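You operate a simulated robot arm through the tools that you are given. There is no shell and no other tool. Be economical: measure what you need, move in short steps, check, and stop when the job is done.

You run a simulated robot arm. Do the job below in one go: nothing can be reset, and whatever is moved stays where it is left.

## Task
Squeegee the steel pan dry, then drain the table's gutter.
Fine: stand the squeegee back, open the table lever till the table's sight glass is empty and shut it again. Set down upright: squeegee. Where these are worked on the way, their far stop is far enough and under half their travel is too little: table lever.

It is judged by the outcome, as a careful person would: the job done as asked, and still so three seconds after it is handed in. It fails if anything else is knocked over, pushed out of place, dropped, spilled or broken.

## Robot
A 7-joint arm with a fingered hand on a trunk, on a base that drives. Base frame: it is fixed to the floor where the robot stands at the start and does not move with it; the origin is under the middle of the robot, x ahead of it, y to its left, z up; the surface under the hand at the start is at about z = 80. Units: cm, degrees, N and s.
Its first joint turns from -166.0 to 166.0 degrees. Places, roughly: sponge mop [125, 0, 75]; steel pan [90, -10, 80]; table lever [120, -30, 60]; table sight glass [60, -30, 60]. Payload 4 kg.
The TCP is the grasp point between the finger pads, 3 cm short of the fingertips. In the tool frame z runs along the fingers and y along their closing line. Largest opening 10.4 cm; the body of the gripper starts 3.5 cm behind the TCP. The gripper is a hand of 4 fingers: y runs from the thumb to the fingers, the wrist lies at [-1.5, -11.3, -19] in the tool frame, and closing takes about 1.5 s.
Orientation is told as [roll, pitch, yaw] about the base's x, y, z axes, in that order, counted from this pose: with the fingers straight down and the wrist toward the robot, the tool's x, y and z point along [0, 1, 0], [1, 0, 0] and [0, 0, -1] of the base frame.

## Interface
- The arm moves only by the tool jog_arm. Its argument "moves" is a list of rows, each a list of 2 entries, a list of its own where there are three numbers: the shift along the tool's x, y, z in cm, then the turn, a rotation vector about the tool's x, y, z in degrees. In form: [[[x, y, z], [ax, ay, az]], ...]. A call has 1 to 8 rows; each row shifts and turns the commanded pose from where the row before left it, along the tool's axes as they then stand. "fingers" is the finger opening in cm, from 0 to 10.4, set as the call begins (left out, the last holds). Each row takes 0.2 s and may step no farther than 5 cm and 8.6 degrees from the row before; otherwise, or with a gripper value out of range, the whole call is refused. A pose out of reach is approached as far as the arm can. The call stops where the force on the tool passes 40 N (or 10 N more than at its start, if that is more) or the arm is blocked; 0.2 s more then pass. The fingers move at their own pace (about 15.3 cm/s each) and stop on an object; they squeeze with about 23 N. The grip force told is the motor's: it shows also when the fingers shut on nothing. Time passes only in rows, and 0.2 s behind the last, so rows that do not move let the fingers close. It gives the time, the measured TCP pose, the force on the tool (base axes), the opening and the grip force at its end, in the units of the frame above (readings bear some noise), with the torque about the TCP (base axes, N m) and any sound that the robot's microphone picked up.
- Cameras (640 x 400 px; columns grow to the right, rows downward): "scene" is now at [31.81, 15.03, 124.54]; the picture's right is [-0.53, -0.85, 0.00], its down [-0.35, 0.22, -0.91] and it looks along [0.77, -0.48, -0.42] (base axes); focal length 252 px, centre (320, 200). "wrist" rides on the gripper at [6.1, -9.2, -13] in the tool frame; the picture's right is [-0.81, 0.28, -0.52], its down [-0.53, -0.71, 0.46] and it looks along [-0.24, 0.64, 0.72] (tool axes); focal length 275 px, centre (320, 200). There is no depth. A picture from a camera that has moved, and an enlarged one, comes with that camera's place and axes in the base frame and with its lens.
- grab_frame(camera): a new picture of that camera. No time passes.
- roll_base(legs): drives the robot by 1 to 6 legs, each [ahead, left, turn to the left] in cm, cm and degrees, along the robot's own axes; the way and the turn of a leg run together, so that a leg with both is an arc; at most 150 cm and 180 degrees a leg. The arm and the cameras ride along, it lands a little off, and it stops where it bumps. It gives what a move gives.
- set_fingers(index, middle, ring, thumb_bend, thumb_turn): sets how far each is bent, from 0 (flat) to 1 (curled in); at 0.3 the hand is open as for a grip, at 0.7 the pads meet at the TCP. One left out holds its place. A second passes; each finger stops where it meets its share of the squeeze, and holds until it gets a number again. A gripper value or a shape takes the hand back. It gives what a move gives, with no picture; readings hold the bend of each and the force on the fingers (four entries, about 0 where the hand has none), thumb and palm. thumb_turn goes from beside the hand (0) to across from the fingers (1), as for a grip.
- hand_shape(shape): the hand has 4 fingers and takes this shape, open, in about a second: jaw (thumb against the fingers, like two jaws); tri (thumb and two fingers); tip (a fingertip pinch); poke (one finger out to press); point (the index stretched); flat (the hand flat); cup (the hand cupped); fist (a fist). The gripper value then closes the fingers along that shape, each until it touches; the sizes above hold for jaw. It gives what a move gives, with no picture.
- aim_head(pan, tilt): turns the head with the scene camera to pan (to the left, within 143 degrees either way) and tilt (down, from -29 to 69), counted from straight ahead of the robot. It gives what a move gives.
- zoom(camera, box): a new picture of the part [left, top, right, bottom] of that camera's present view, enlarged. No time passes.
- job_done(): hands the job in; it is judged then, once.

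Go step by step. Nothing tells you exact positions but the pictures and the camera data: compare them with the known pose of the tool, close in by small moves and look again before you grip or let go. The budget is 120 turns and 90 pictures, counting those below and the enlarged ones. Unless the task says otherwise, let go and move clear before handing in, and close with one line.

The tools are called after "Call:" as name(argument=value, ...) on one line, values as JSON. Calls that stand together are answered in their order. jog_arm: Moves the arm, as the interface text tells. Its arguments: {"type":"object","properties":{"moves":{"type":"array"},"fingers":{"type":"number"}},"required":["moves"]} The other tools are called the same way: hand_shape (shape) gives the hand a shape; set_fingers (index, middle, ring, thumb_bend, thumb_turn) moves the fingers one by one; roll_base (legs) drives the base; aim_head (pan, tilt) turns the head that bears the scene camera; grab_frame (camera) takes a picture; zoom (camera, box) takes an enlarged picture of a part of a camera's view; job_done () hands the job in.

At the start:

```text
time_s: 0.0
position: [73.67, 0.77, 118.89]
tool_rot: [0.0, 0.0, 0.0]
ft_force: [0.2, 0.0, 0.5]
wrist_torque: [0.01, 0.01, -0.04]
grip_width: 10.39
grasp_force: 0.2
shape: jaw
bend: [0.3, 0.3, 0.3, 0.3, 0.98]
finger forces: [0.1, 0.0, 0.0, 0.0, 0.0, 0.0]
robot x, y, heading: [0.1, -0.27, 0.0]
head pan, tilt: [-32.0, 24.7]
```

scene: 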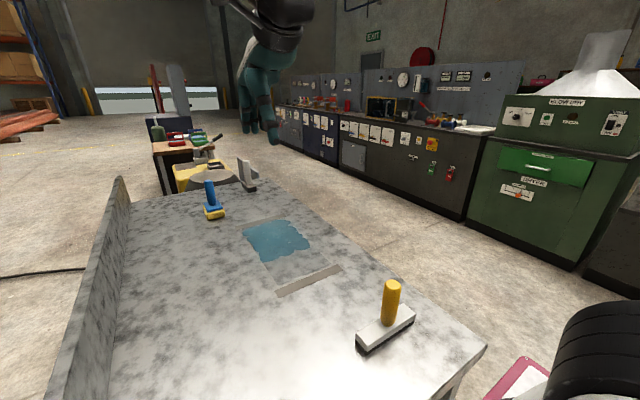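
wrist: 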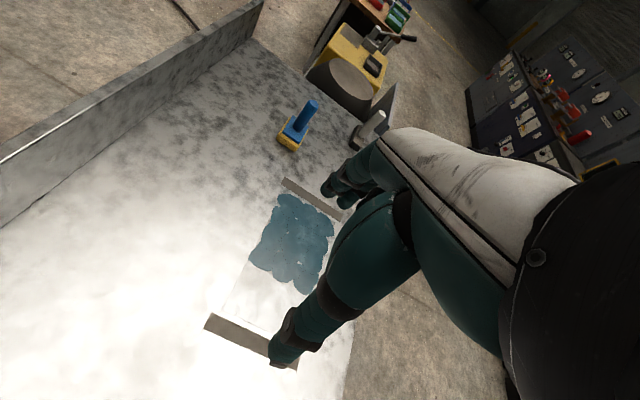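

I see a steel table with a puddle between two strips, a yellow-handled tool near, and a blue and a grey tool at the far end. I'll take enlarged views to identify them.

Call:
zoom(camera="scene", box=[140, 130, 340, 255])

Call:
zoom(camera="scene", box=[240, 220, 496, 380])

Call:
zoom(camera="wrist", box=[200, 60, 456, 220])

```text
3.20 times, centred on (240, 192) of scene
camera zoom: at [31.81, 15.03, 124.54], right [-0.53, -0.85, 0.0], down [-0.35, 0.22, -0.91], along [0.77, -0.48, -0.42], focal length 808 px, centre (576, 224)
```

zoom: 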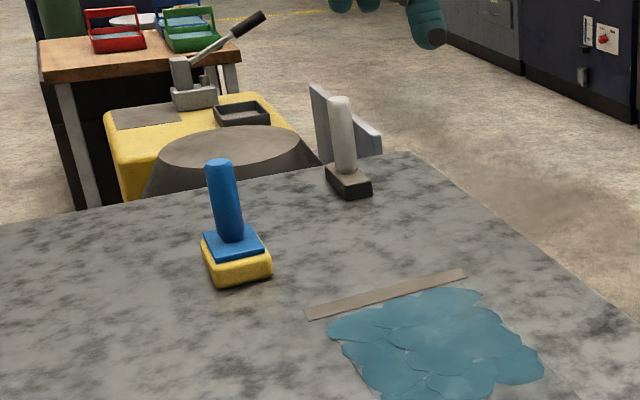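

```text
2.50 times, centred on (368, 300) of scene
camera zoom: at [31.81, 15.03, 124.54], right [-0.53, -0.85, 0.0], down [-0.35, 0.22, -0.91], along [0.77, -0.48, -0.42], focal length 631 px, centre (200, -50)
```

zoom: 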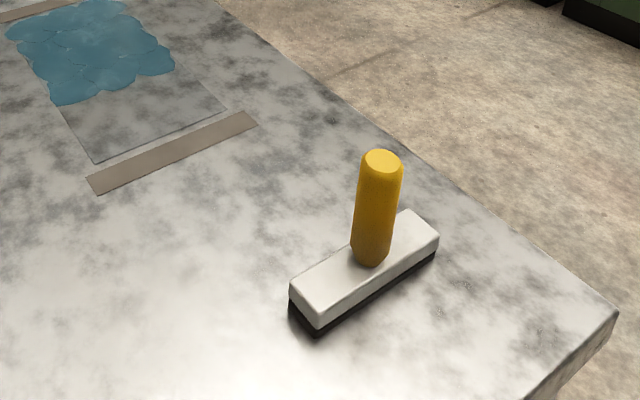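

```text
2.50 times, centred on (328, 140) of wrist
camera zoom: at [64.64, 7.02, 132.03], right [0.28, -0.81, 0.52], down [-0.71, -0.53, -0.46], along [0.64, -0.24, -0.72], focal length 688 px, centre (300, 350)
```

zoom: 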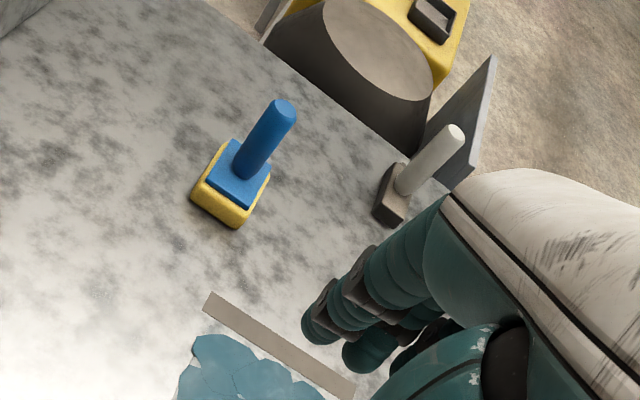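

The yellow-handled tool at about (54,-14) is the squeegee, with its blade along y. The pan spans x 77–107 and y -1 to -17. I want to stand on the table's right side, so I'll look at the floor there.

Call:
aim_head(pan=-85, tilt=40)

Call:
grab_frame(camera="scene")

Call:
aim_head(pan=-40, tilt=50)

Call:
grab_frame(camera="scene")

```text
time_s: 1.2
position: [73.67, 0.78, 118.89]
tool_rot: [0.0, 0.0, 0.0]
ft_force: [0.0, 0.4, 0.5]
wrist_torque: [0.02, 0.01, 0.0]
grip_width: 10.33
grasp_force: 0.1
shape: jaw
bend: [0.3, 0.3, 0.3, 0.3, 0.98]
finger forces: [0.0, 0.0, 0.0, 0.0, 0.1, 0.0]
robot x, y, heading: [-0.01, 0.15, 0.0]
head pan, tilt: [-85.0, 40.0]
```

```text
84 pictures are left
camera scene: at [24.74, 11.45, 122.16], right [-1.0, -0.09, 0.0], down [-0.06, 0.64, -0.77], along [0.07, -0.76, -0.64], focal length 252 px, centre (320, 200)
```

scene: 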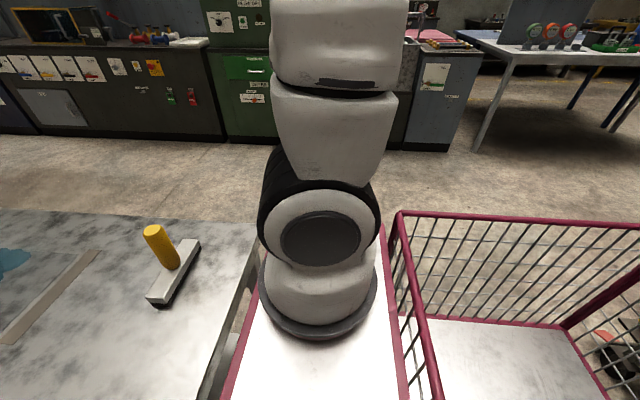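

```text
time_s: 2.3
position: [73.76, 0.76, 118.93]
tool_rot: [0.0, 0.0, 0.0]
ft_force: [0.3, 0.1, -0.1]
wrist_torque: [0.01, 0.0, -0.02]
grip_width: 10.35
grasp_force: 0.0
shape: jaw
bend: [0.3, 0.3, 0.3, 0.3, 0.98]
finger forces: [0.1, 0.0, 0.0, 0.0, 0.0, 0.1]
robot x, y, heading: [-0.08, -0.19, -0.1]
head pan, tilt: [-40.0, 50.0]
```

```text
83 pictures are left
camera scene: at [29.89, 14.96, 120.74], right [-0.64, -0.77, 0.0], down [-0.59, 0.49, -0.64], along [0.49, -0.41, -0.77], focal length 252 px, centre (320, 200)
```

scene: 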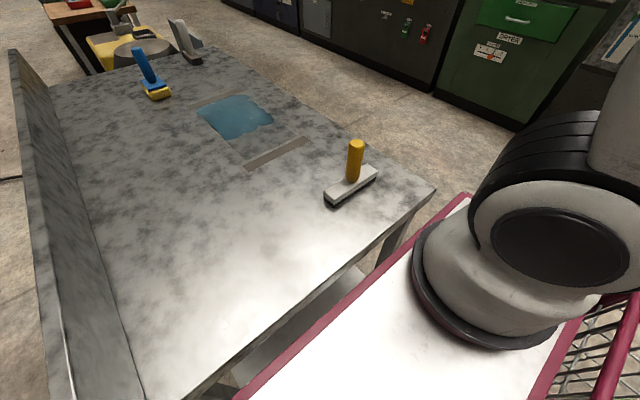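

The floor right of the table is clear, and the robot stands on a cart-like base. I'll drive right, then ahead alongside the table, and check before turning.

Call:
roll_base(legs=[[-8, 0, 0], [0, -120, 0], [93, 0, 0]])

Call:
aim_head(pan=70, tilt=40)

Call:
grab_frame(camera="scene")

```text
time_s: 13.7
position: [162.1, -120.78, 118.86]
tool_rot: [0.0, 0.0, -0.8]
ft_force: [-0.2, 0.4, 0.5]
wrist_torque: [0.02, -0.02, -0.01]
grip_width: 10.37
grasp_force: 0.1
shape: jaw
bend: [0.3, 0.3, 0.3, 0.3, 0.98]
finger forces: [0.0, 0.1, 0.0, 0.0, 0.0, 0.1]
robot x, y, heading: [88.28, -120.37, -0.8]
head pan, tilt: [-40.0, 50.0]
```

```text
time_s: 15.6
position: [162.04, -120.7, 118.89]
tool_rot: [-0.1, 0.0, -0.8]
ft_force: [0.2, -0.3, 0.0]
wrist_torque: [-0.01, 0.0, 0.02]
grip_width: 10.39
grasp_force: 0.0
shape: jaw
bend: [0.3, 0.3, 0.3, 0.3, 0.98]
finger forces: [0.1, 0.0, 0.0, 0.0, 0.0, 0.1]
robot x, y, heading: [88.38, -120.34, -1.0]
head pan, tilt: [70.0, 40.0]
```

```text
82 pictures are left
camera scene: at [115.67, -92.89, 122.16], right [0.93, -0.36, 0.0], down [-0.23, -0.6, -0.77], along [0.27, 0.72, -0.64], focal length 252 px, centre (320, 200)
```

scene: 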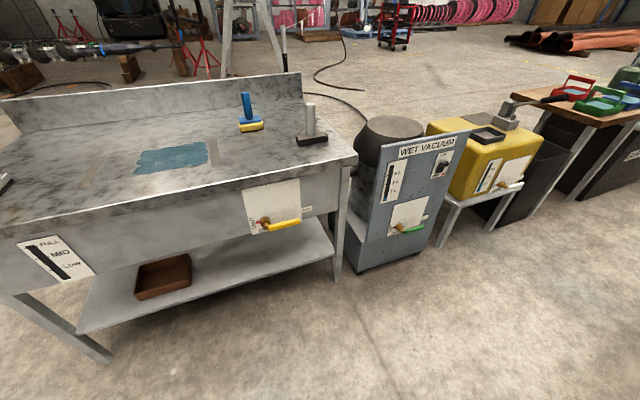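

The table's side shows the lever, the sight glass and a drain tray. I'll turn left to face the table and move up.

Call:
roll_base(legs=[[0, 0, 91], [30, 0, 0]])

Call:
aim_head(pan=0, tilt=45)

Call:
grab_frame(camera="scene")

Call:
grab_frame(camera="wrist")

```text
time_s: 21.4
position: [88.5, -16.51, 118.94]
tool_rot: [0.0, 0.0, 89.5]
ft_force: [-0.1, -0.1, 0.8]
wrist_torque: [-0.02, 0.01, -0.01]
grip_width: 10.37
grasp_force: 0.0
shape: jaw
bend: [0.3, 0.3, 0.3, 0.3, 0.98]
finger forces: [0.1, 0.0, 0.0, 0.0, 0.0, 0.1]
robot x, y, heading: [88.65, -90.05, 89.5]
head pan, tilt: [70.0, 40.0]
```

```text
time_s: 22.8
position: [88.61, -16.46, 118.87]
tool_rot: [0.0, 0.0, 89.5]
ft_force: [-0.7, 0.8, 0.5]
wrist_torque: [-0.02, -0.02, -0.03]
grip_width: 10.37
grasp_force: 0.0
shape: jaw
bend: [0.3, 0.3, 0.3, 0.3, 0.98]
finger forces: [0.1, 0.0, 0.1, 0.1, 0.0, 0.1]
robot x, y, heading: [88.73, -90.13, 89.4]
head pan, tilt: [0.0, 45.0]
```

```text
81 pictures are left
camera scene: at [69.02, -57.96, 121.43], right [1.0, -0.01, 0.0], down [-0.01, -0.71, -0.71], along [0.01, 0.71, -0.71], focal length 252 px, centre (320, 200)
```

scene: 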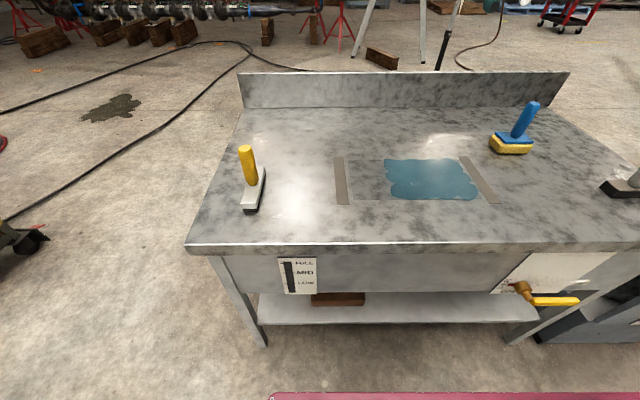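

```text
80 pictures are left
camera wrist: at [82.55, -25.54, 132.04], right [0.81, 0.27, 0.52], down [0.53, -0.72, -0.46], along [0.25, 0.64, -0.72], focal length 275 px, centre (320, 200)
```

wrist: 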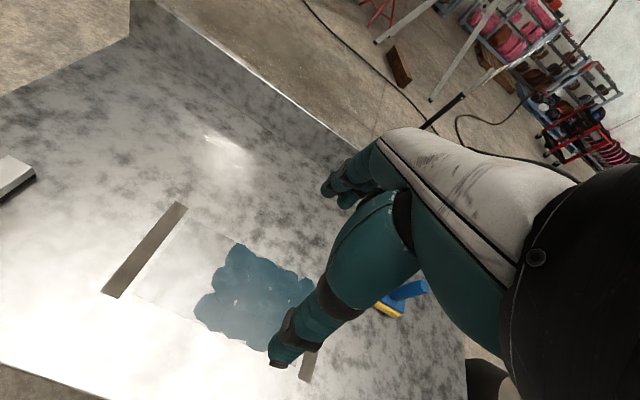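

The view from this side is good: squeegee handle at about (54.2,-14.2), 83–93 high, and puddle at x 87–108, y -1 to -16. I'll zoom in on the pan, squeegee, lever and glass.

Call:
zoom(camera="scene", box=[320, 140, 512, 260])

Call:
zoom(camera="scene", box=[200, 130, 328, 210])

Call:
zoom(camera="scene", box=[480, 230, 640, 330])

Call:
zoom(camera="scene", box=[250, 240, 378, 320])

```text
3.33 times, centred on (416, 200) of scene
camera zoom: at [69.02, -57.96, 121.43], right [1.0, -0.01, 0.0], down [-0.01, -0.71, -0.71], along [0.01, 0.71, -0.71], focal length 841 px, centre (0, 200)
```

zoom: 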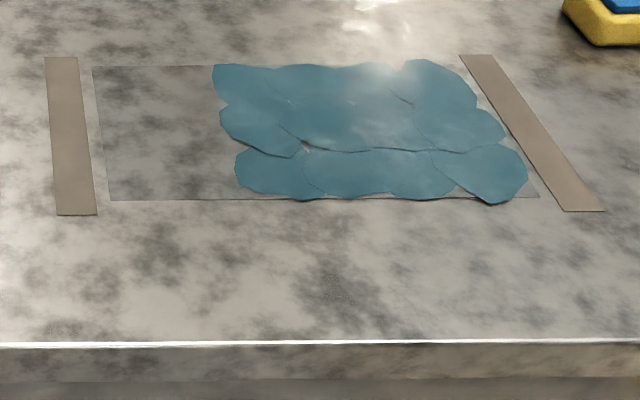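

```text
5.00 times, centred on (264, 170) of scene
camera zoom: at [69.02, -57.96, 121.43], right [1.0, -0.01, 0.0], down [-0.01, -0.71, -0.71], along [0.01, 0.71, -0.71], focal length 1262 px, centre (600, 350)
```

zoom: 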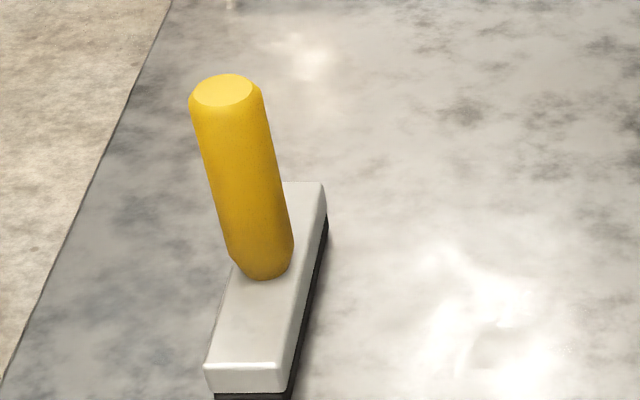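

```text
4.00 times, centred on (560, 280) of scene
camera zoom: at [69.02, -57.96, 121.43], right [1.0, -0.01, 0.0], down [-0.01, -0.71, -0.71], along [0.01, 0.71, -0.71], focal length 1010 px, centre (-640, -120)
```

zoom: 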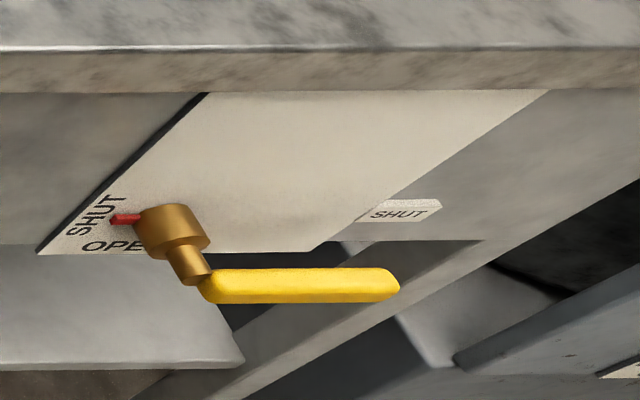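

```text
5.00 times, centred on (314, 280) of scene
camera zoom: at [69.02, -57.96, 121.43], right [1.0, -0.01, 0.0], down [-0.01, -0.71, -0.71], along [0.01, 0.71, -0.71], focal length 1262 px, centre (350, -200)
```

zoom: 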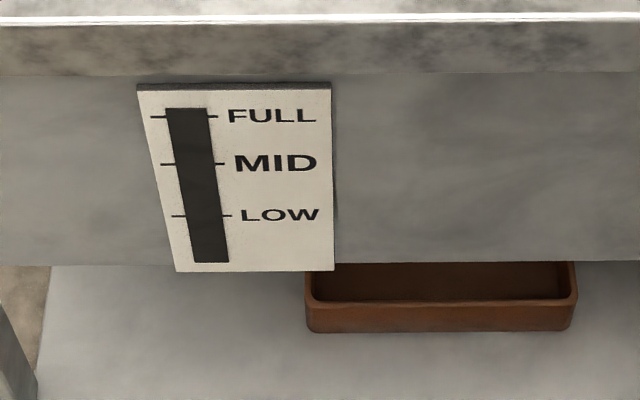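

The glass is empty now, and both strips are gutters, so I'll wipe left to right into the right-hand one. The lever is shut, with its handle along +x. First I'll move over the squeegee handle.

Call:
jog_arm(moves=[[[4.9, 0.28, 0], [0, 0, 0]], [[4.9, 0.28, 0], [0, 0, 0]], [[4.9, 0.28, 0], [0, 0, 0]], [[4.9, 0.28, 0], [0, 0, 0]], [[4.9, 0.28, 0], [0, 0, 0]], [[4.9, 0.28, 0], [0, 0, 0]], [[4.9, 0.28, 0], [0, 0, 0]], [[0, 0, 0], [0, 0, 0.5]]])

Call:
jog_arm(moves=[[[0, 0, 4.5], [0, 0, 0]], [[0, 0, 4.5], [0, 0, 0]], [[0, 0, 4.5], [0, 0, 0]], [[0, 0, 4.5], [0, 0, 0]], [[0, 0, 0], [0, 0, 0]]])

Call:
grab_frame(camera="scene")

Call:
grab_frame(camera="wrist")

```text
time_s: 24.6
position: [53.98, -14.38, 118.99]
tool_rot: [0.1, 0.1, 88.9]
ft_force: [-0.1, 0.4, 0.8]
wrist_torque: [0.01, -0.01, 0.01]
grip_width: 10.34
grasp_force: 0.0
shape: jaw
bend: [0.3, 0.3, 0.3, 0.3, 0.98]
finger forces: [0.0, 0.1, 0.1, 0.0, 0.0, 0.1]
robot x, y, heading: [88.51, -90.36, 89.8]
head pan, tilt: [0.0, 45.0]
```

```text
time_s: 25.8
position: [54.15, -14.25, 100.7]
tool_rot: [0.0, 0.1, 88.9]
ft_force: [0.1, -0.2, 0.3]
wrist_torque: [0.02, 0.03, -0.03]
grip_width: 10.36
grasp_force: 0.1
shape: jaw
bend: [0.3, 0.3, 0.3, 0.3, 0.98]
finger forces: [0.0, 0.0, 0.1, 0.0, 0.0, 0.0]
robot x, y, heading: [88.93, -90.39, 89.1]
head pan, tilt: [0.0, 45.0]
```

```text
75 pictures are left
camera scene: at [69.03, -57.96, 121.43], right [1.0, -0.01, 0.0], down [-0.01, -0.71, -0.71], along [0.01, 0.71, -0.71], focal length 252 px, centre (320, 200)
```

scene: 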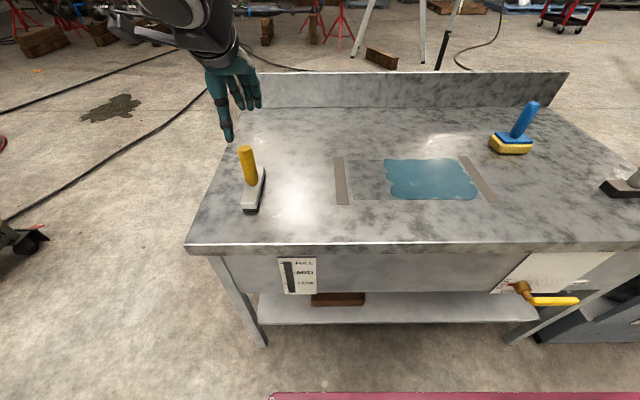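

```text
74 pictures are left
camera wrist: at [48.09, -23.21, 113.9], right [0.81, 0.26, 0.52], down [0.52, -0.72, -0.46], along [0.25, 0.64, -0.72], focal length 275 px, centre (320, 200)
```

wrist: 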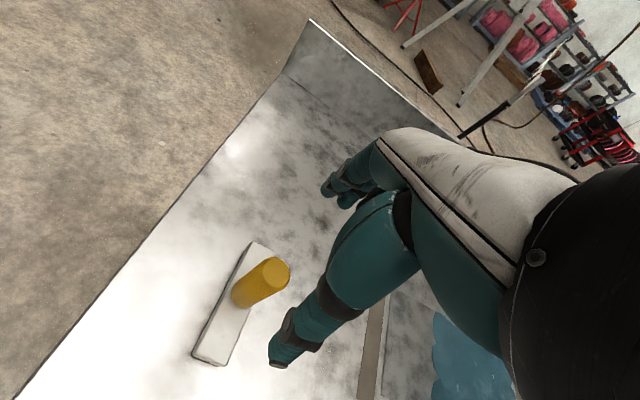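

The hand is centred over the handle at about (54,-14). I'll descend around it and close.

Call:
jog_arm(moves=[[[0, 0.2, 3.5], [0, 0, 0]], [[0, 0, 3.5], [0, 0, 0]], [[0, 0, 2], [0, 0, 0]], [[0, 0, 1.2], [0, 0, 0]], [[0, 0, 0], [0, 0, 0]]])

Call:
grab_frame(camera="wrist")

Call:
zoom(camera="scene", box=[180, 80, 340, 230])

```text
time_s: 27.0
position: [54.19, -13.84, 90.82]
tool_rot: [0.1, 0.0, 89.0]
ft_force: [-0.4, -0.7, 0.5]
wrist_torque: [0.01, -0.01, 0.0]
grip_width: 10.36
grasp_force: 0.1
shape: jaw
bend: [0.3, 0.3, 0.3, 0.3, 0.98]
finger forces: [0.0, 0.0, 0.1, 0.0, 0.1, 0.0]
robot x, y, heading: [88.72, -90.41, 89.5]
head pan, tilt: [0.0, 45.0]
```

```text
73 pictures are left
camera wrist: at [48.07, -22.87, 103.97], right [0.82, 0.26, 0.52], down [0.52, -0.72, -0.46], along [0.25, 0.64, -0.72], focal length 275 px, centre (320, 200)
```

wrist: 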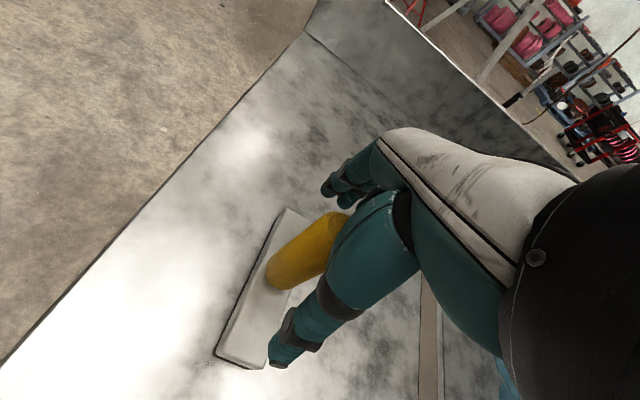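

```text
2.67 times, centred on (260, 155) of scene
camera zoom: at [69.02, -57.96, 121.43], right [1.0, -0.01, 0.0], down [-0.01, -0.71, -0.71], along [0.01, 0.71, -0.71], focal length 673 px, centre (480, 320)
```

zoom: 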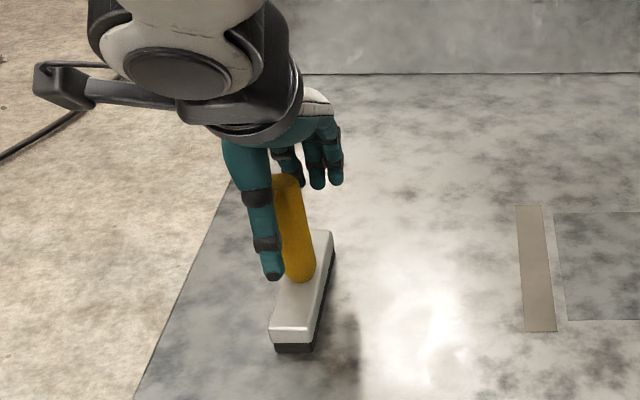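

The hand straddles the handle, with the thumb slightly left of it. I'll nudge it and close.

Call:
jog_arm(moves=[[[-0.3, -0.2, 0.6], [0, 0, 0]], [[0, 0, 0], [0, 0, 0]]])

Call:
jog_arm(moves=[[[0, 0, 0], [0, 0, 0]], [[0, 0, 0], [0, 0, 0]], [[0, 0, 0], [0, 0, 0]], [[0, 0, 0], [0, 0, 0]], [[0, 0, 0], [0, 0, 0]], [[0, 0, 0], [0, 0, 0]], [[0, 0, 0], [0, 0, 0]], [[0, 0, 0], [0, 0, 0]]], fingers=0)

Call:
grab_frame(camera="wrist")

Call:
zoom(camera="scene", box=[180, 80, 340, 230])

```text
time_s: 27.6
position: [54.5, -14.23, 90.09]
tool_rot: [-0.1, 0.0, 89.0]
ft_force: [-0.1, 0.3, 0.4]
wrist_torque: [-0.03, 0.01, 0.0]
grip_width: 10.36
grasp_force: 0.1
shape: jaw
bend: [0.3, 0.3, 0.3, 0.3, 0.98]
finger forces: [0.0, 0.0, 0.0, 0.1, 0.0, 0.0]
robot x, y, heading: [88.84, -90.24, 89.3]
head pan, tilt: [0.0, 45.0]
```

```text
time_s: 29.4
position: [54.51, -14.19, 90.08]
tool_rot: [-0.1, 0.1, 88.8]
ft_force: [-0.8, -1.0, -0.2]
wrist_torque: [0.04, -0.04, 0.02]
grip_width: 1.97
grasp_force: 23.1
shape: jaw
bend: [0.74, 0.63, 0.63, 0.74, 1.0]
finger forces: [13.5, 4.6, 0.0, 0.1, 18.5, 0.0]
robot x, y, heading: [88.98, -89.89, 89.6]
head pan, tilt: [0.0, 45.0]
```

```text
71 pictures are left
camera wrist: at [48.41, -23.15, 103.25], right [0.81, 0.26, 0.52], down [0.52, -0.72, -0.46], along [0.25, 0.64, -0.72], focal length 275 px, centre (320, 200)
```

wrist: 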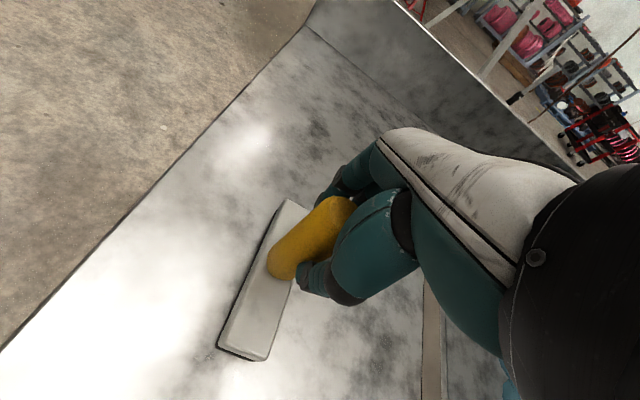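

```text
2.67 times, centred on (260, 155) of scene
camera zoom: at [69.02, -57.96, 121.43], right [1.0, -0.01, 0.0], down [-0.01, -0.71, -0.71], along [0.01, 0.71, -0.71], focal length 673 px, centre (480, 320)
```

zoom: 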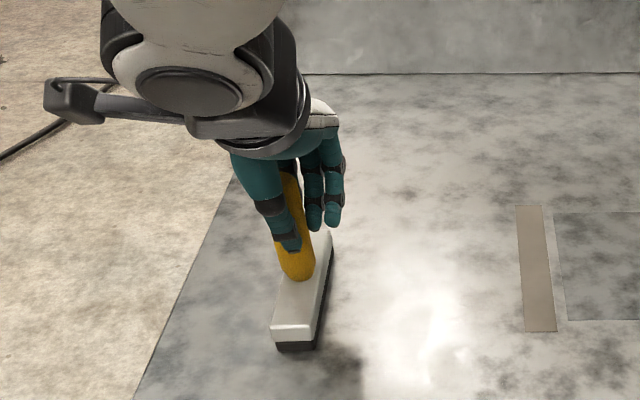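

Thumb and index are opposed on the handle at 23 N. I'll try a small lift.

Call:
jog_arm(moves=[[[0, 0, -1], [0, 0, 0]], [[0, 0, -2], [0, 0, 0]], [[0, 0, -2], [0, 0, 0]], [[0, 0, 0], [0, 0, 0]]])

Call:
zoom(camera="scene", box=[180, 80, 340, 230])

Call:
grab_frame(camera="wrist")

```text
time_s: 30.4
position: [54.34, -14.24, 95.08]
tool_rot: [0.0, 0.0, 89.0]
ft_force: [0.5, 0.7, -2.7]
wrist_torque: [0.0, 0.0, -0.01]
grip_width: 1.96
grasp_force: 23.1
shape: jaw
bend: [0.74, 0.63, 0.63, 0.75, 1.0]
finger forces: [13.6, 4.7, 0.1, 0.0, 18.2, 0.0]
robot x, y, heading: [88.82, -89.88, 89.7]
head pan, tilt: [0.0, 45.0]
```

```text
2.67 times, centred on (260, 155) of scene
camera zoom: at [69.02, -57.95, 121.43], right [1.0, -0.01, 0.0], down [-0.01, -0.71, -0.71], along [0.01, 0.71, -0.71], focal length 673 px, centre (480, 320)
```

zoom: 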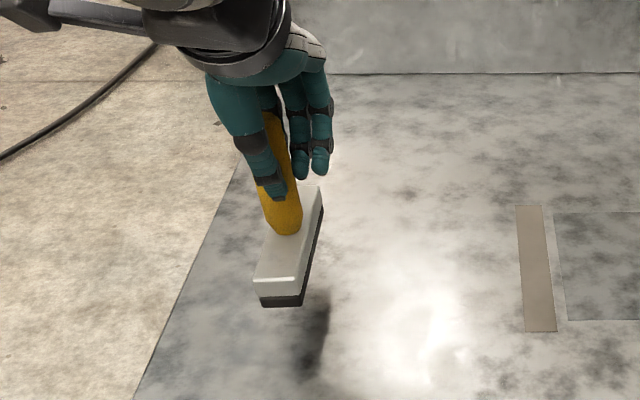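

```text
68 pictures are left
camera wrist: at [48.23, -23.14, 108.25], right [0.81, 0.26, 0.52], down [0.52, -0.72, -0.46], along [0.25, 0.64, -0.72], focal length 275 px, centre (320, 200)
```

wrist: 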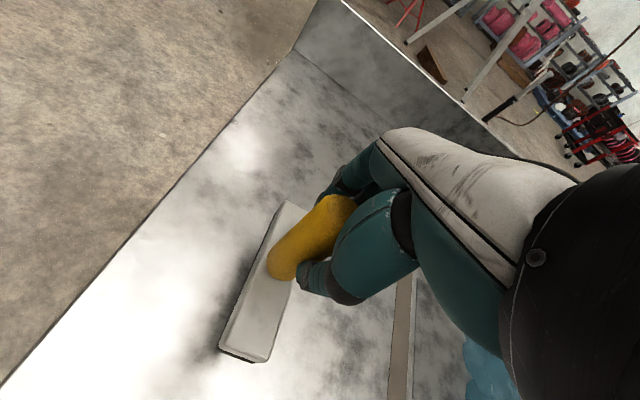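

The squeegee is held firmly and upright; TCP z 90.1 means blade on the table. I'll carry it to the pan's left end for the first stroke (centre y about -6.6).

Call:
jog_arm(moves=[[[-4.1, 1.35, 0], [0, 0, 0]], [[-4.1, 1.35, 0], [0, 0, 0]], [[-4.1, 1.35, 0], [0, 0, 0]], [[-4.1, 1.35, 0], [0, 0, 0]], [[-4.1, 1.35, 0], [0, 0, 0]], [[-4.1, 1.35, 0], [0, 0, 0.5]], [[0, 0, 3], [0, 0, 0.5]], [[0, 0, 0], [0, 0, 0]]])

Call:
jog_arm(moves=[[[0, 0, 1], [0, 0, 0]], [[0, 0, 0.8], [0, 0, 0]], [[0, 0, 0.4], [0, 0, 0]], [[0, 0, 0], [0, 0, 0]]])

Call:
zoom(camera="scene", box=[280, 60, 520, 220])

```text
time_s: 32.2
position: [79.19, -6.36, 91.97]
tool_rot: [-0.1, 0.0, 88.0]
ft_force: [0.4, 0.4, -3.1]
wrist_torque: [-0.04, -0.01, 0.0]
grip_width: 1.9
grasp_force: 23.2
shape: jaw
bend: [0.74, 0.63, 0.63, 0.75, 1.0]
finger forces: [14.0, 4.9, 0.0, 0.0, 17.4, 0.0]
robot x, y, heading: [88.69, -90.12, 89.4]
head pan, tilt: [0.0, 45.0]
```

```text
time_s: 33.2
position: [79.36, -6.43, 90.11]
tool_rot: [0.1, -0.2, 88.0]
ft_force: [4.1, -3.0, 20.2]
wrist_torque: [0.08, -0.04, -0.07]
grip_width: 2.01
grasp_force: 22.6
shape: jaw
bend: [0.74, 0.63, 0.63, 0.75, 1.0]
finger forces: [15.6, 7.9, 0.0, 0.0, 21.9, 0.0]
robot x, y, heading: [88.83, -90.06, 89.5]
head pan, tilt: [0.0, 45.0]
```

```text
2.50 times, centred on (400, 140) of scene
camera zoom: at [69.05, -58.04, 121.46], right [1.0, -0.01, 0.0], down [-0.01, -0.71, -0.71], along [0.01, 0.71, -0.71], focal length 631 px, centre (120, 350)
```

zoom: 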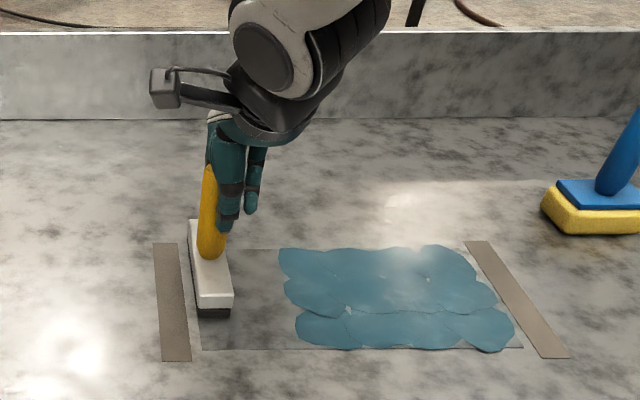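

The blade is pressed on the pan at 20 N, left of the puddle. I'll slide it right, monitoring the force.

Call:
jog_arm(moves=[[[-1.5, 0.05, -0.05], [0, 0, -1]], [[-2, 0.04, 0], [0, 0, 0]], [[-2, 0.04, 0], [0, 0, 0]], [[-2, 0.04, 0], [0, 0, 0]], [[-2, 0.04, 0], [0, 0, 0]], [[-2, 0.04, 0], [0, 0, 0]], [[-2, 0.04, 0], [0, 0, 0]], [[-2, 0.04, 0], [0, 0, 0]]])

Call:
zoom(camera="scene", box=[280, 60, 520, 220])

```text
time_s: 35.0
position: [94.75, -6.47, 90.04]
tool_rot: [0.0, 0.0, 89.1]
ft_force: [-0.2, -0.7, -0.3]
wrist_torque: [0.1, -0.02, 0.01]
grip_width: 1.94
grasp_force: 23.3
shape: jaw
bend: [0.74, 0.73, 0.63, 0.76, 1.0]
finger forces: [14.3, 3.0, 0.0, 0.0, 15.3, 0.0]
robot x, y, heading: [88.63, -90.04, 89.6]
head pan, tilt: [0.0, 45.0]
```

```text
2.50 times, centred on (400, 140) of scene
camera zoom: at [69.0, -57.97, 121.43], right [1.0, -0.01, 0.0], down [-0.01, -0.71, -0.71], along [0.01, 0.71, -0.71], focal length 631 px, centre (120, 350)
```

zoom: 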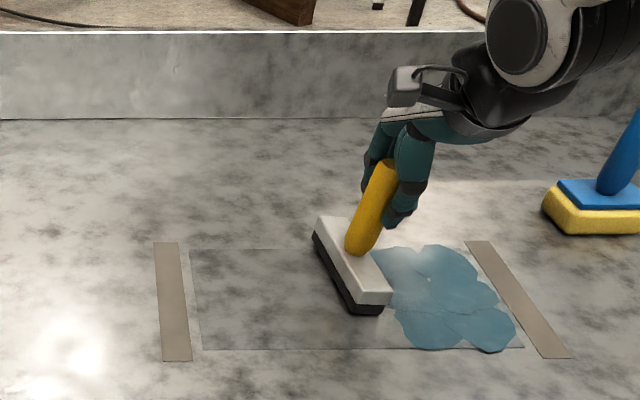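

The squeegee leans in the grip but wipes fine: the water is gone behind it. I'll go on lightly to the right gutter.

Call:
jog_arm(moves=[[[-2, 0.03, 0.1], [0, 0, 0]], [[-2, 0.03, 0], [0, 0, 0]], [[-2, 0.03, 0], [0, 0, 0]], [[0, 0, 0], [0, 0, 0]]])

Call:
zoom(camera="scene", box=[320, 80, 560, 230])

```text
time_s: 36.0
position: [100.98, -6.4, 89.99]
tool_rot: [0.0, 0.0, 89.1]
ft_force: [-0.3, -0.9, 0.0]
wrist_torque: [0.09, 0.02, 0.0]
grip_width: 1.95
grasp_force: 22.8
shape: jaw
bend: [0.74, 0.73, 0.63, 0.76, 1.0]
finger forces: [14.4, 3.3, 0.1, 0.0, 15.4, 0.0]
robot x, y, heading: [88.63, -90.34, 89.5]
head pan, tilt: [0.0, 45.0]
```

```text
2.67 times, centred on (440, 155) of scene
camera zoom: at [69.03, -57.96, 121.43], right [1.0, -0.01, 0.0], down [-0.01, -0.71, -0.71], along [0.01, 0.71, -0.71], focal length 673 px, centre (0, 320)
```

zoom: 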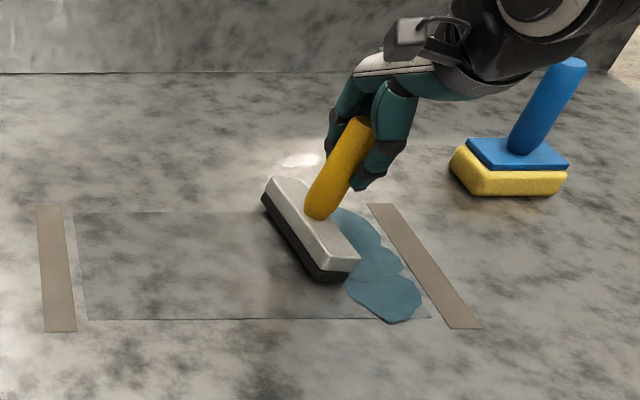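

Most of the water is swept up. I'll continue to the gutter.

Call:
jog_arm(moves=[[[-2, 0.03, 0], [0, 0, 0]], [[-2, 0.03, 0], [0, 0, 0]], [[-2, 0.03, 0], [0, 0, 0]], [[-2, 0.03, 0], [0, 0, 0]], [[-2, 0.03, 0], [0, 0, 0]], [[0, 0, 0], [0, 0, 0]]])

Call:
zoom(camera="scene", box=[320, 80, 560, 230])

```text
time_s: 37.4
position: [111.06, -6.48, 89.93]
tool_rot: [-0.1, 0.0, 89.0]
ft_force: [-0.7, -0.3, -0.7]
wrist_torque: [0.06, 0.01, 0.04]
grip_width: 1.95
grasp_force: 23.4
shape: jaw
bend: [0.74, 0.73, 0.63, 0.76, 1.0]
finger forces: [14.6, 3.1, 0.0, 0.0, 15.2, 0.1]
robot x, y, heading: [89.07, -90.01, 89.4]
head pan, tilt: [0.0, 45.0]
```

```text
2.67 times, centred on (440, 155) of scene
camera zoom: at [69.03, -57.96, 121.43], right [1.0, -0.01, 0.0], down [-0.01, -0.71, -0.71], along [0.01, 0.71, -0.71], focal length 673 px, centre (0, 320)
```

zoom: 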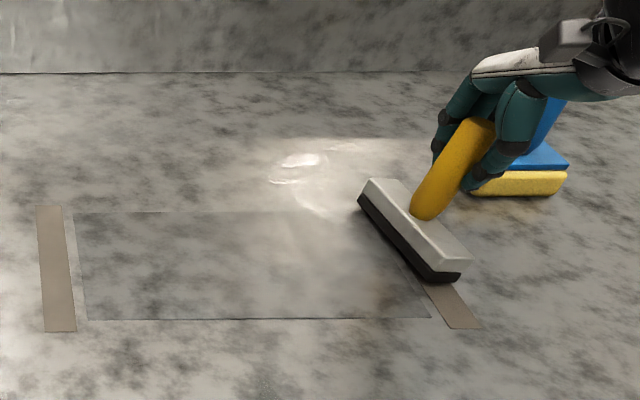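

The pan looks dry after one stroke. I'll slide slightly further over the gutter, lift, and check the pan and sight glass.

Call:
jog_arm(moves=[[[-1.5, 0.02, 0], [0, 0, 0]], [[0, 0, -2], [0, 0, 0]], [[0, 0, -3], [0, 0, 0]], [[4, 0, -1], [0, 0, 0]], [[4, -0.5, 0], [0, 0, 0]], [[4, -0.5, 0], [0, 0, 0]], [[4, -0.5, 0], [0, 0, 0]], [[4, -0.5, 0], [0, 0, 0]]])

Call:
grab_frame(camera="scene")

Call:
zoom(camera="scene", box=[250, 240, 378, 320])

Call:
zoom(camera="scene", box=[320, 140, 512, 260])

```text
time_s: 39.2
position: [92.41, -8.62, 96.19]
tool_rot: [0.0, 0.1, 88.9]
ft_force: [1.2, 0.7, -2.8]
wrist_torque: [-0.03, -0.02, 0.02]
grip_width: 1.92
grasp_force: 22.9
shape: jaw
bend: [0.73, 0.73, 0.63, 0.77, 1.0]
finger forces: [15.3, 2.3, 0.0, 0.0, 15.0, 0.0]
robot x, y, heading: [88.82, -90.38, 89.5]
head pan, tilt: [0.0, 45.0]
```

```text
63 pictures are left
camera scene: at [69.08, -57.94, 121.43], right [1.0, -0.01, 0.0], down [-0.01, -0.71, -0.71], along [0.01, 0.71, -0.71], focal length 252 px, centre (320, 200)
```

scene: 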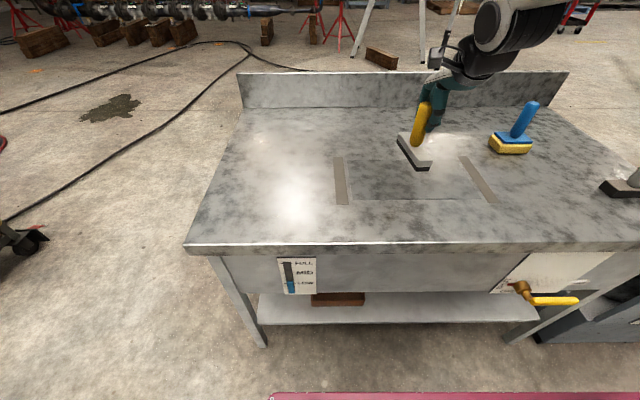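

```text
5.00 times, centred on (314, 280) of scene
camera zoom: at [69.08, -57.94, 121.43], right [1.0, -0.01, 0.0], down [-0.01, -0.71, -0.71], along [0.01, 0.71, -0.71], focal length 1262 px, centre (350, -200)
```

zoom: 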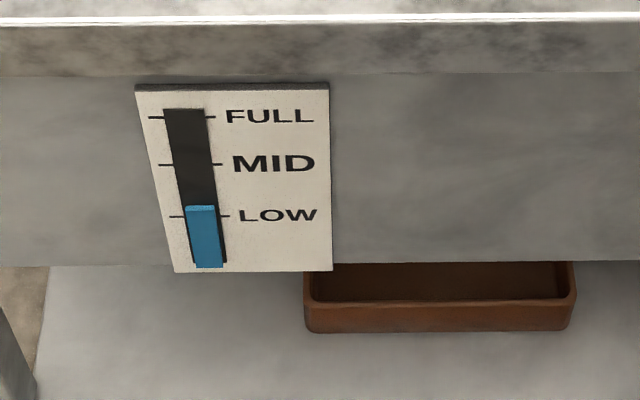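

```text
3.33 times, centred on (416, 200) of scene
camera zoom: at [69.08, -57.94, 121.43], right [1.0, -0.01, 0.0], down [-0.01, -0.71, -0.71], along [0.01, 0.71, -0.71], focal length 841 px, centre (0, 200)
```

zoom: 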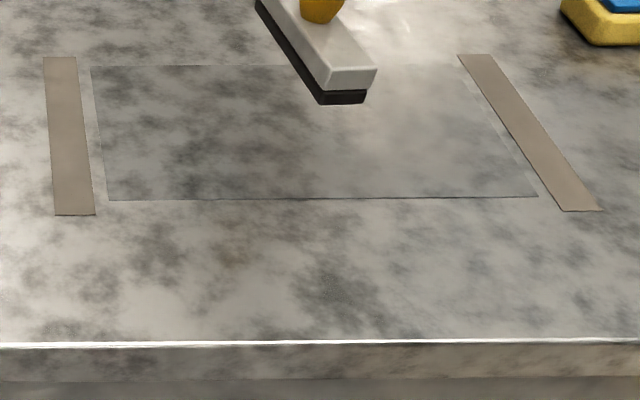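

The pan is dry and the glass shows the gutter water just above LOW. The squeegee is tilted and slightly yawed in my grip, so I'll measure that before standing it back.

Call:
grab_frame(camera="wrist")

Call:
zoom(camera="scene", box=[370, 50, 482, 180])

```text
60 pictures are left
camera wrist: at [86.27, -17.53, 109.29], right [0.82, 0.26, 0.52], down [0.52, -0.72, -0.46], along [0.26, 0.64, -0.72], focal length 275 px, centre (320, 200)
```

wrist: 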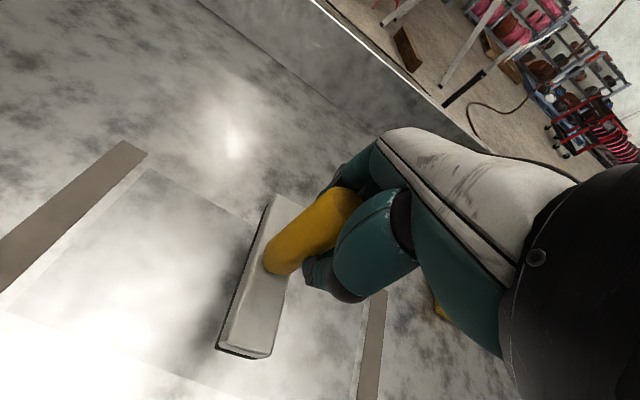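

```text
3.08 times, centred on (426, 115) of scene
camera zoom: at [69.08, -57.94, 121.43], right [1.0, -0.01, 0.0], down [-0.01, -0.71, -0.71], along [0.01, 0.71, -0.71], focal length 777 px, centre (-6, 462)
```

zoom: 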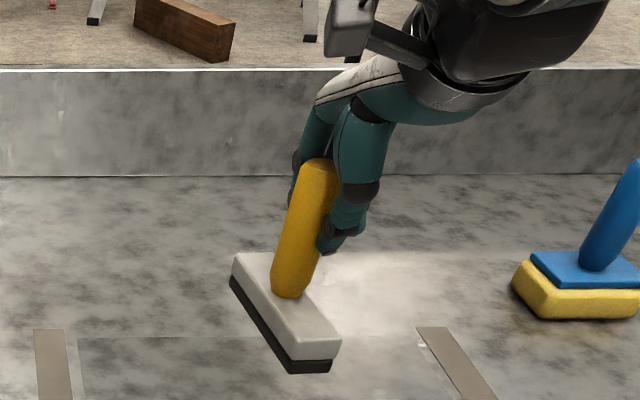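

The lean is mostly perspective; the real change is about 6° of yaw in the grip. I'll carry it back to its spot and undo the yaw.

Call:
jog_arm(moves=[[[4.69, -0.81, 0], [0, 0, 0]], [[4.69, -0.81, 0], [0, 0, 0]], [[4.69, -0.81, 0], [0, 0, 0]], [[4.69, -0.81, 0], [0, 0, 0]], [[4.69, -0.81, 0], [0, 0, 0]], [[4.69, -0.81, 0], [0, 0, 0]], [[4.69, -0.81, 0], [0, 0, 0]], [[4.69, -0.81, 0], [0, 0, 0]]])

Call:
jog_arm(moves=[[[0, 0, 0], [0, 0, 6]], [[0, 0, 3], [0, 0, 0]], [[0, 0, 1.5], [0, 0, 0]], [[0, 0, 0], [0, 0, 0]]])

Call:
zoom(camera="scene", box=[180, 80, 340, 230])

Call:
grab_frame(camera="wrist")

```text
time_s: 41.1
position: [62.93, -7.47, 97.18]
tool_rot: [1.6, -0.1, 79.8]
ft_force: [-0.2, 0.2, -2.9]
wrist_torque: [-0.03, -0.02, -0.03]
grip_width: 1.89
grasp_force: 23.4
shape: jaw
bend: [0.73, 0.73, 0.63, 0.77, 1.0]
finger forces: [15.5, 2.1, 0.0, 0.1, 14.5, 0.0]
robot x, y, heading: [88.87, -89.97, 89.2]
head pan, tilt: [0.0, 45.0]
stopped in row 8: the arm was blocked; the commanded pose is now the measured one
```

```text
time_s: 42.1
position: [63.91, -6.67, 93.87]
tool_rot: [2.9, -0.1, 72.5]
ft_force: [0.3, -0.4, -3.4]
wrist_torque: [-0.01, -0.06, -0.02]
grip_width: 1.87
grasp_force: 22.9
shape: jaw
bend: [0.73, 0.73, 0.63, 0.77, 1.0]
finger forces: [15.4, 2.1, 0.0, 0.0, 14.6, 0.1]
robot x, y, heading: [88.91, -89.8, 89.8]
head pan, tilt: [0.0, 45.0]
```

```text
2.67 times, centred on (260, 155) of scene
camera zoom: at [67.06, -61.37, 118.18], right [0.93, 0.38, 0.0], down [0.36, -0.88, -0.3], along [-0.11, 0.28, -0.95], focal length 673 px, centre (480, 320)
```

zoom: 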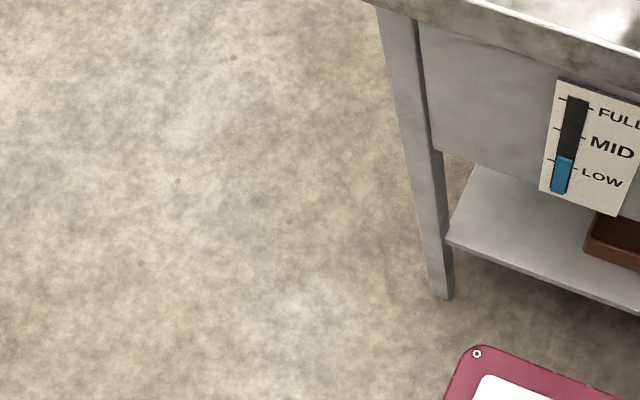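

```text
57 pictures are left
camera wrist: at [56.17, -13.64, 107.26], right [0.88, 0.01, 0.48], down [0.27, -0.83, -0.48], along [0.39, 0.55, -0.73], focal length 275 px, centre (320, 200)
```

wrist: 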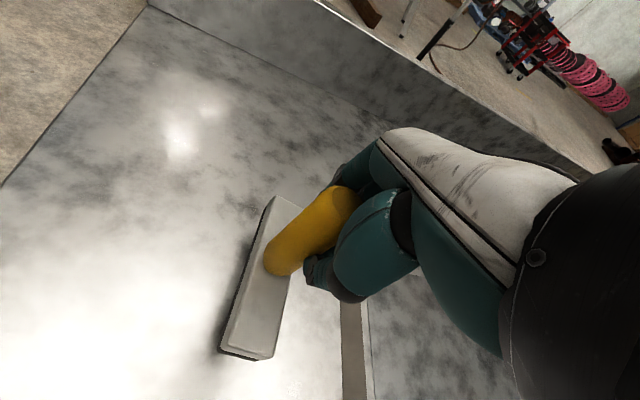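

The arm's elbow pushed against the head camera and was blocked there; the squeegee is still held. I'll lift, back off to the right, level the hand, then move the base left so the arm needn't cross the head.

Call:
jog_arm(moves=[[[-3, 0, -3], [0, 0, -5.5]], [[-3, 0, -3], [2.9, 0, -5.5]], [[-4, 0, -3], [0, 0, -5.4]], [[-4, 0, 0], [0, 0, 0]], [[-4, 0, 0], [0, 0, 0]], [[0, 0, 0], [0, 0, 0]]])

Call:
aim_head(pan=0, tilt=45)

Call:
grab_frame(camera="scene")

```text
time_s: 43.5
position: [80.58, -9.28, 100.91]
tool_rot: [1.4, 2.4, 90.7]
ft_force: [0.3, -0.2, -2.4]
wrist_torque: [0.02, -0.01, 0.01]
grip_width: 1.88
grasp_force: 22.7
shape: jaw
bend: [0.73, 0.73, 0.63, 0.77, 1.0]
finger forces: [14.2, 1.5, 0.0, 0.1, 14.3, 0.0]
robot x, y, heading: [89.02, -90.16, 89.5]
head pan, tilt: [0.0, 45.0]
```

```text
time_s: 44.1
position: [80.6, -9.32, 100.8]
tool_rot: [1.4, 2.5, 90.7]
ft_force: [0.6, 0.2, -3.0]
wrist_torque: [-0.03, 0.0, 0.0]
grip_width: 1.86
grasp_force: 22.8
shape: jaw
bend: [0.73, 0.73, 0.63, 0.77, 1.0]
finger forces: [13.6, 1.2, 0.1, 0.0, 14.3, 0.0]
robot x, y, heading: [88.82, -90.14, 89.5]
head pan, tilt: [0.0, 45.0]
```

```text
56 pictures are left
camera scene: at [69.05, -57.94, 121.43], right [1.0, -0.01, 0.0], down [-0.01, -0.71, -0.71], along [0.01, 0.71, -0.71], focal length 252 px, centre (320, 200)
```

scene: 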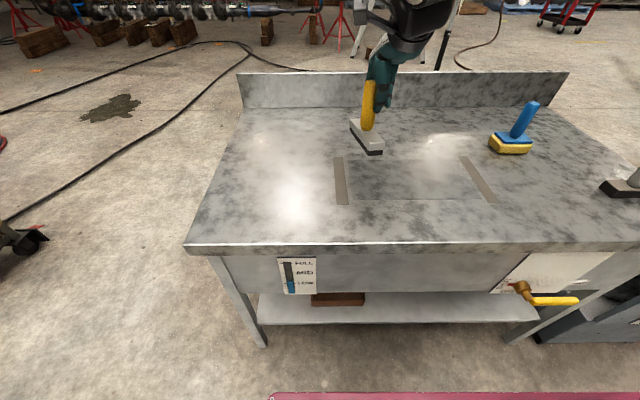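

The head is back to normal. I'll level the hand and drive the base left 26 cm, which carries the squeegee over its spot.

Call:
jog_arm(moves=[[[0, 0, 0], [-2.4, -1.4, 0]], [[0, 0, 0], [0, 0, 0]]])

Call:
roll_base(legs=[[0, 26, 0]])

Call:
grab_frame(camera="scene")

Call:
grab_frame(camera="wrist")

```text
time_s: 44.7
position: [80.54, -9.31, 100.9]
tool_rot: [0.0, 0.1, 90.6]
ft_force: [0.0, 0.3, -2.1]
wrist_torque: [-0.02, -0.05, -0.01]
grip_width: 1.85
grasp_force: 23.3
shape: jaw
bend: [0.73, 0.73, 0.63, 0.77, 1.0]
finger forces: [13.2, 1.2, 0.1, 0.0, 14.2, 0.0]
robot x, y, heading: [88.9, -90.04, 89.5]
head pan, tilt: [0.0, 45.0]
```

```text
time_s: 46.6
position: [54.46, -9.15, 100.98]
tool_rot: [0.0, 0.1, 91.1]
ft_force: [-0.4, -0.2, -2.5]
wrist_torque: [0.03, -0.02, -0.01]
grip_width: 1.85
grasp_force: 23.1
shape: jaw
bend: [0.73, 0.73, 0.63, 0.77, 1.0]
finger forces: [13.2, 1.3, 0.0, 0.1, 14.1, 0.0]
robot x, y, heading: [63.44, -90.29, 89.9]
head pan, tilt: [0.0, 45.0]
```

```text
55 pictures are left
camera scene: at [43.26, -57.9, 121.43], right [1.0, 0.0, 0.0], down [0.0, -0.71, -0.71], along [0.0, 0.71, -0.71], focal length 252 px, centre (320, 200)
```

scene: 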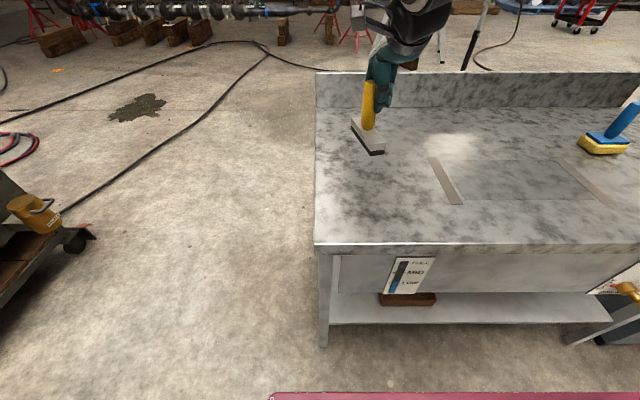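

```text
54 pictures are left
camera wrist: at [48.69, -18.3, 114.04], right [0.81, 0.29, 0.52], down [0.54, -0.7, -0.45], along [0.23, 0.65, -0.73], focal length 275 px, centre (320, 200)
```

wrist: 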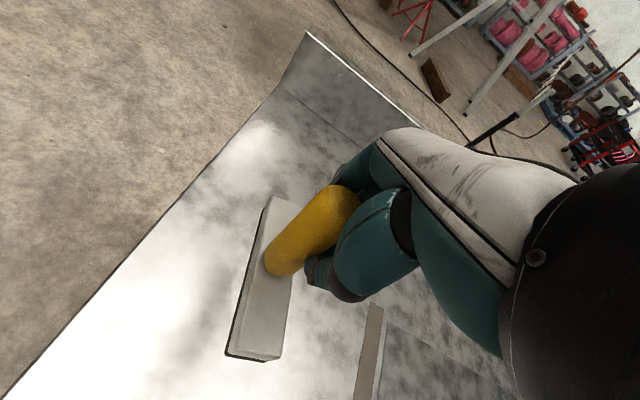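

The squeegee's yaw in hand has drifted by about 11°. I'll move to y -14.4, undo the yaw, lower close to the table and look.

Call:
jog_arm(moves=[[[0, -2.6, 0], [0, 0, 0]], [[0, -2.6, 0], [0, 0, 5.5]], [[0, 0, 0], [0, 0, 5.5]], [[0, 0, 4.5], [0, 0, 0]], [[0, 0, 4.5], [0, 0, 0]], [[0, 0, 0], [0, 0, 0]]])

Call:
zoom(camera="scene", box=[300, 80, 460, 230])

Call:
grab_frame(camera="wrist")

```text
time_s: 48.0
position: [54.76, -14.46, 91.95]
tool_rot: [0.0, 0.0, 80.1]
ft_force: [0.6, -0.1, -2.2]
wrist_torque: [-0.02, -0.01, 0.05]
grip_width: 1.84
grasp_force: 23.4
shape: jaw
bend: [0.73, 0.73, 0.63, 0.77, 1.0]
finger forces: [13.1, 1.1, 0.1, 0.1, 14.0, 0.0]
robot x, y, heading: [63.2, -90.12, 90.1]
head pan, tilt: [0.0, 45.0]
```

```text
2.67 times, centred on (380, 155) of scene
camera zoom: at [43.26, -57.9, 121.43], right [1.0, 0.0, 0.0], down [0.0, -0.71, -0.71], along [0.0, 0.71, -0.71], focal length 673 px, centre (160, 320)
```

zoom: 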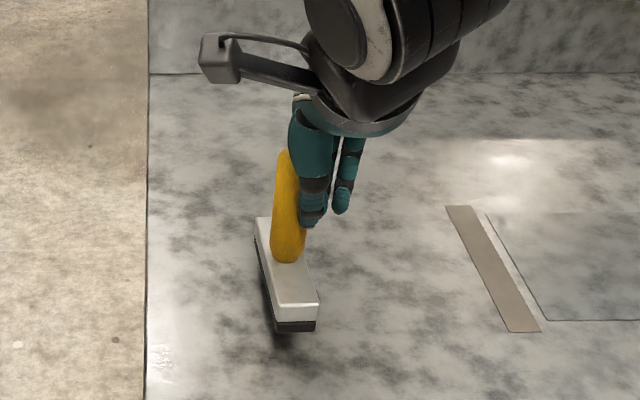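

```text
52 pictures are left
camera wrist: at [47.3, -22.25, 105.06], right [0.85, 0.13, 0.52], down [0.4, -0.8, -0.45], along [0.35, 0.59, -0.73], focal length 275 px, centre (320, 200)
```

wrist: 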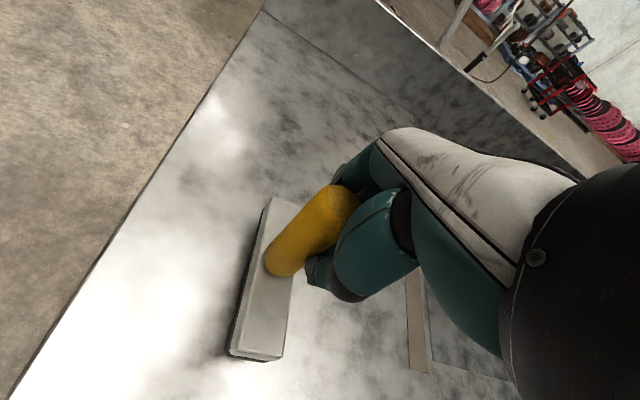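

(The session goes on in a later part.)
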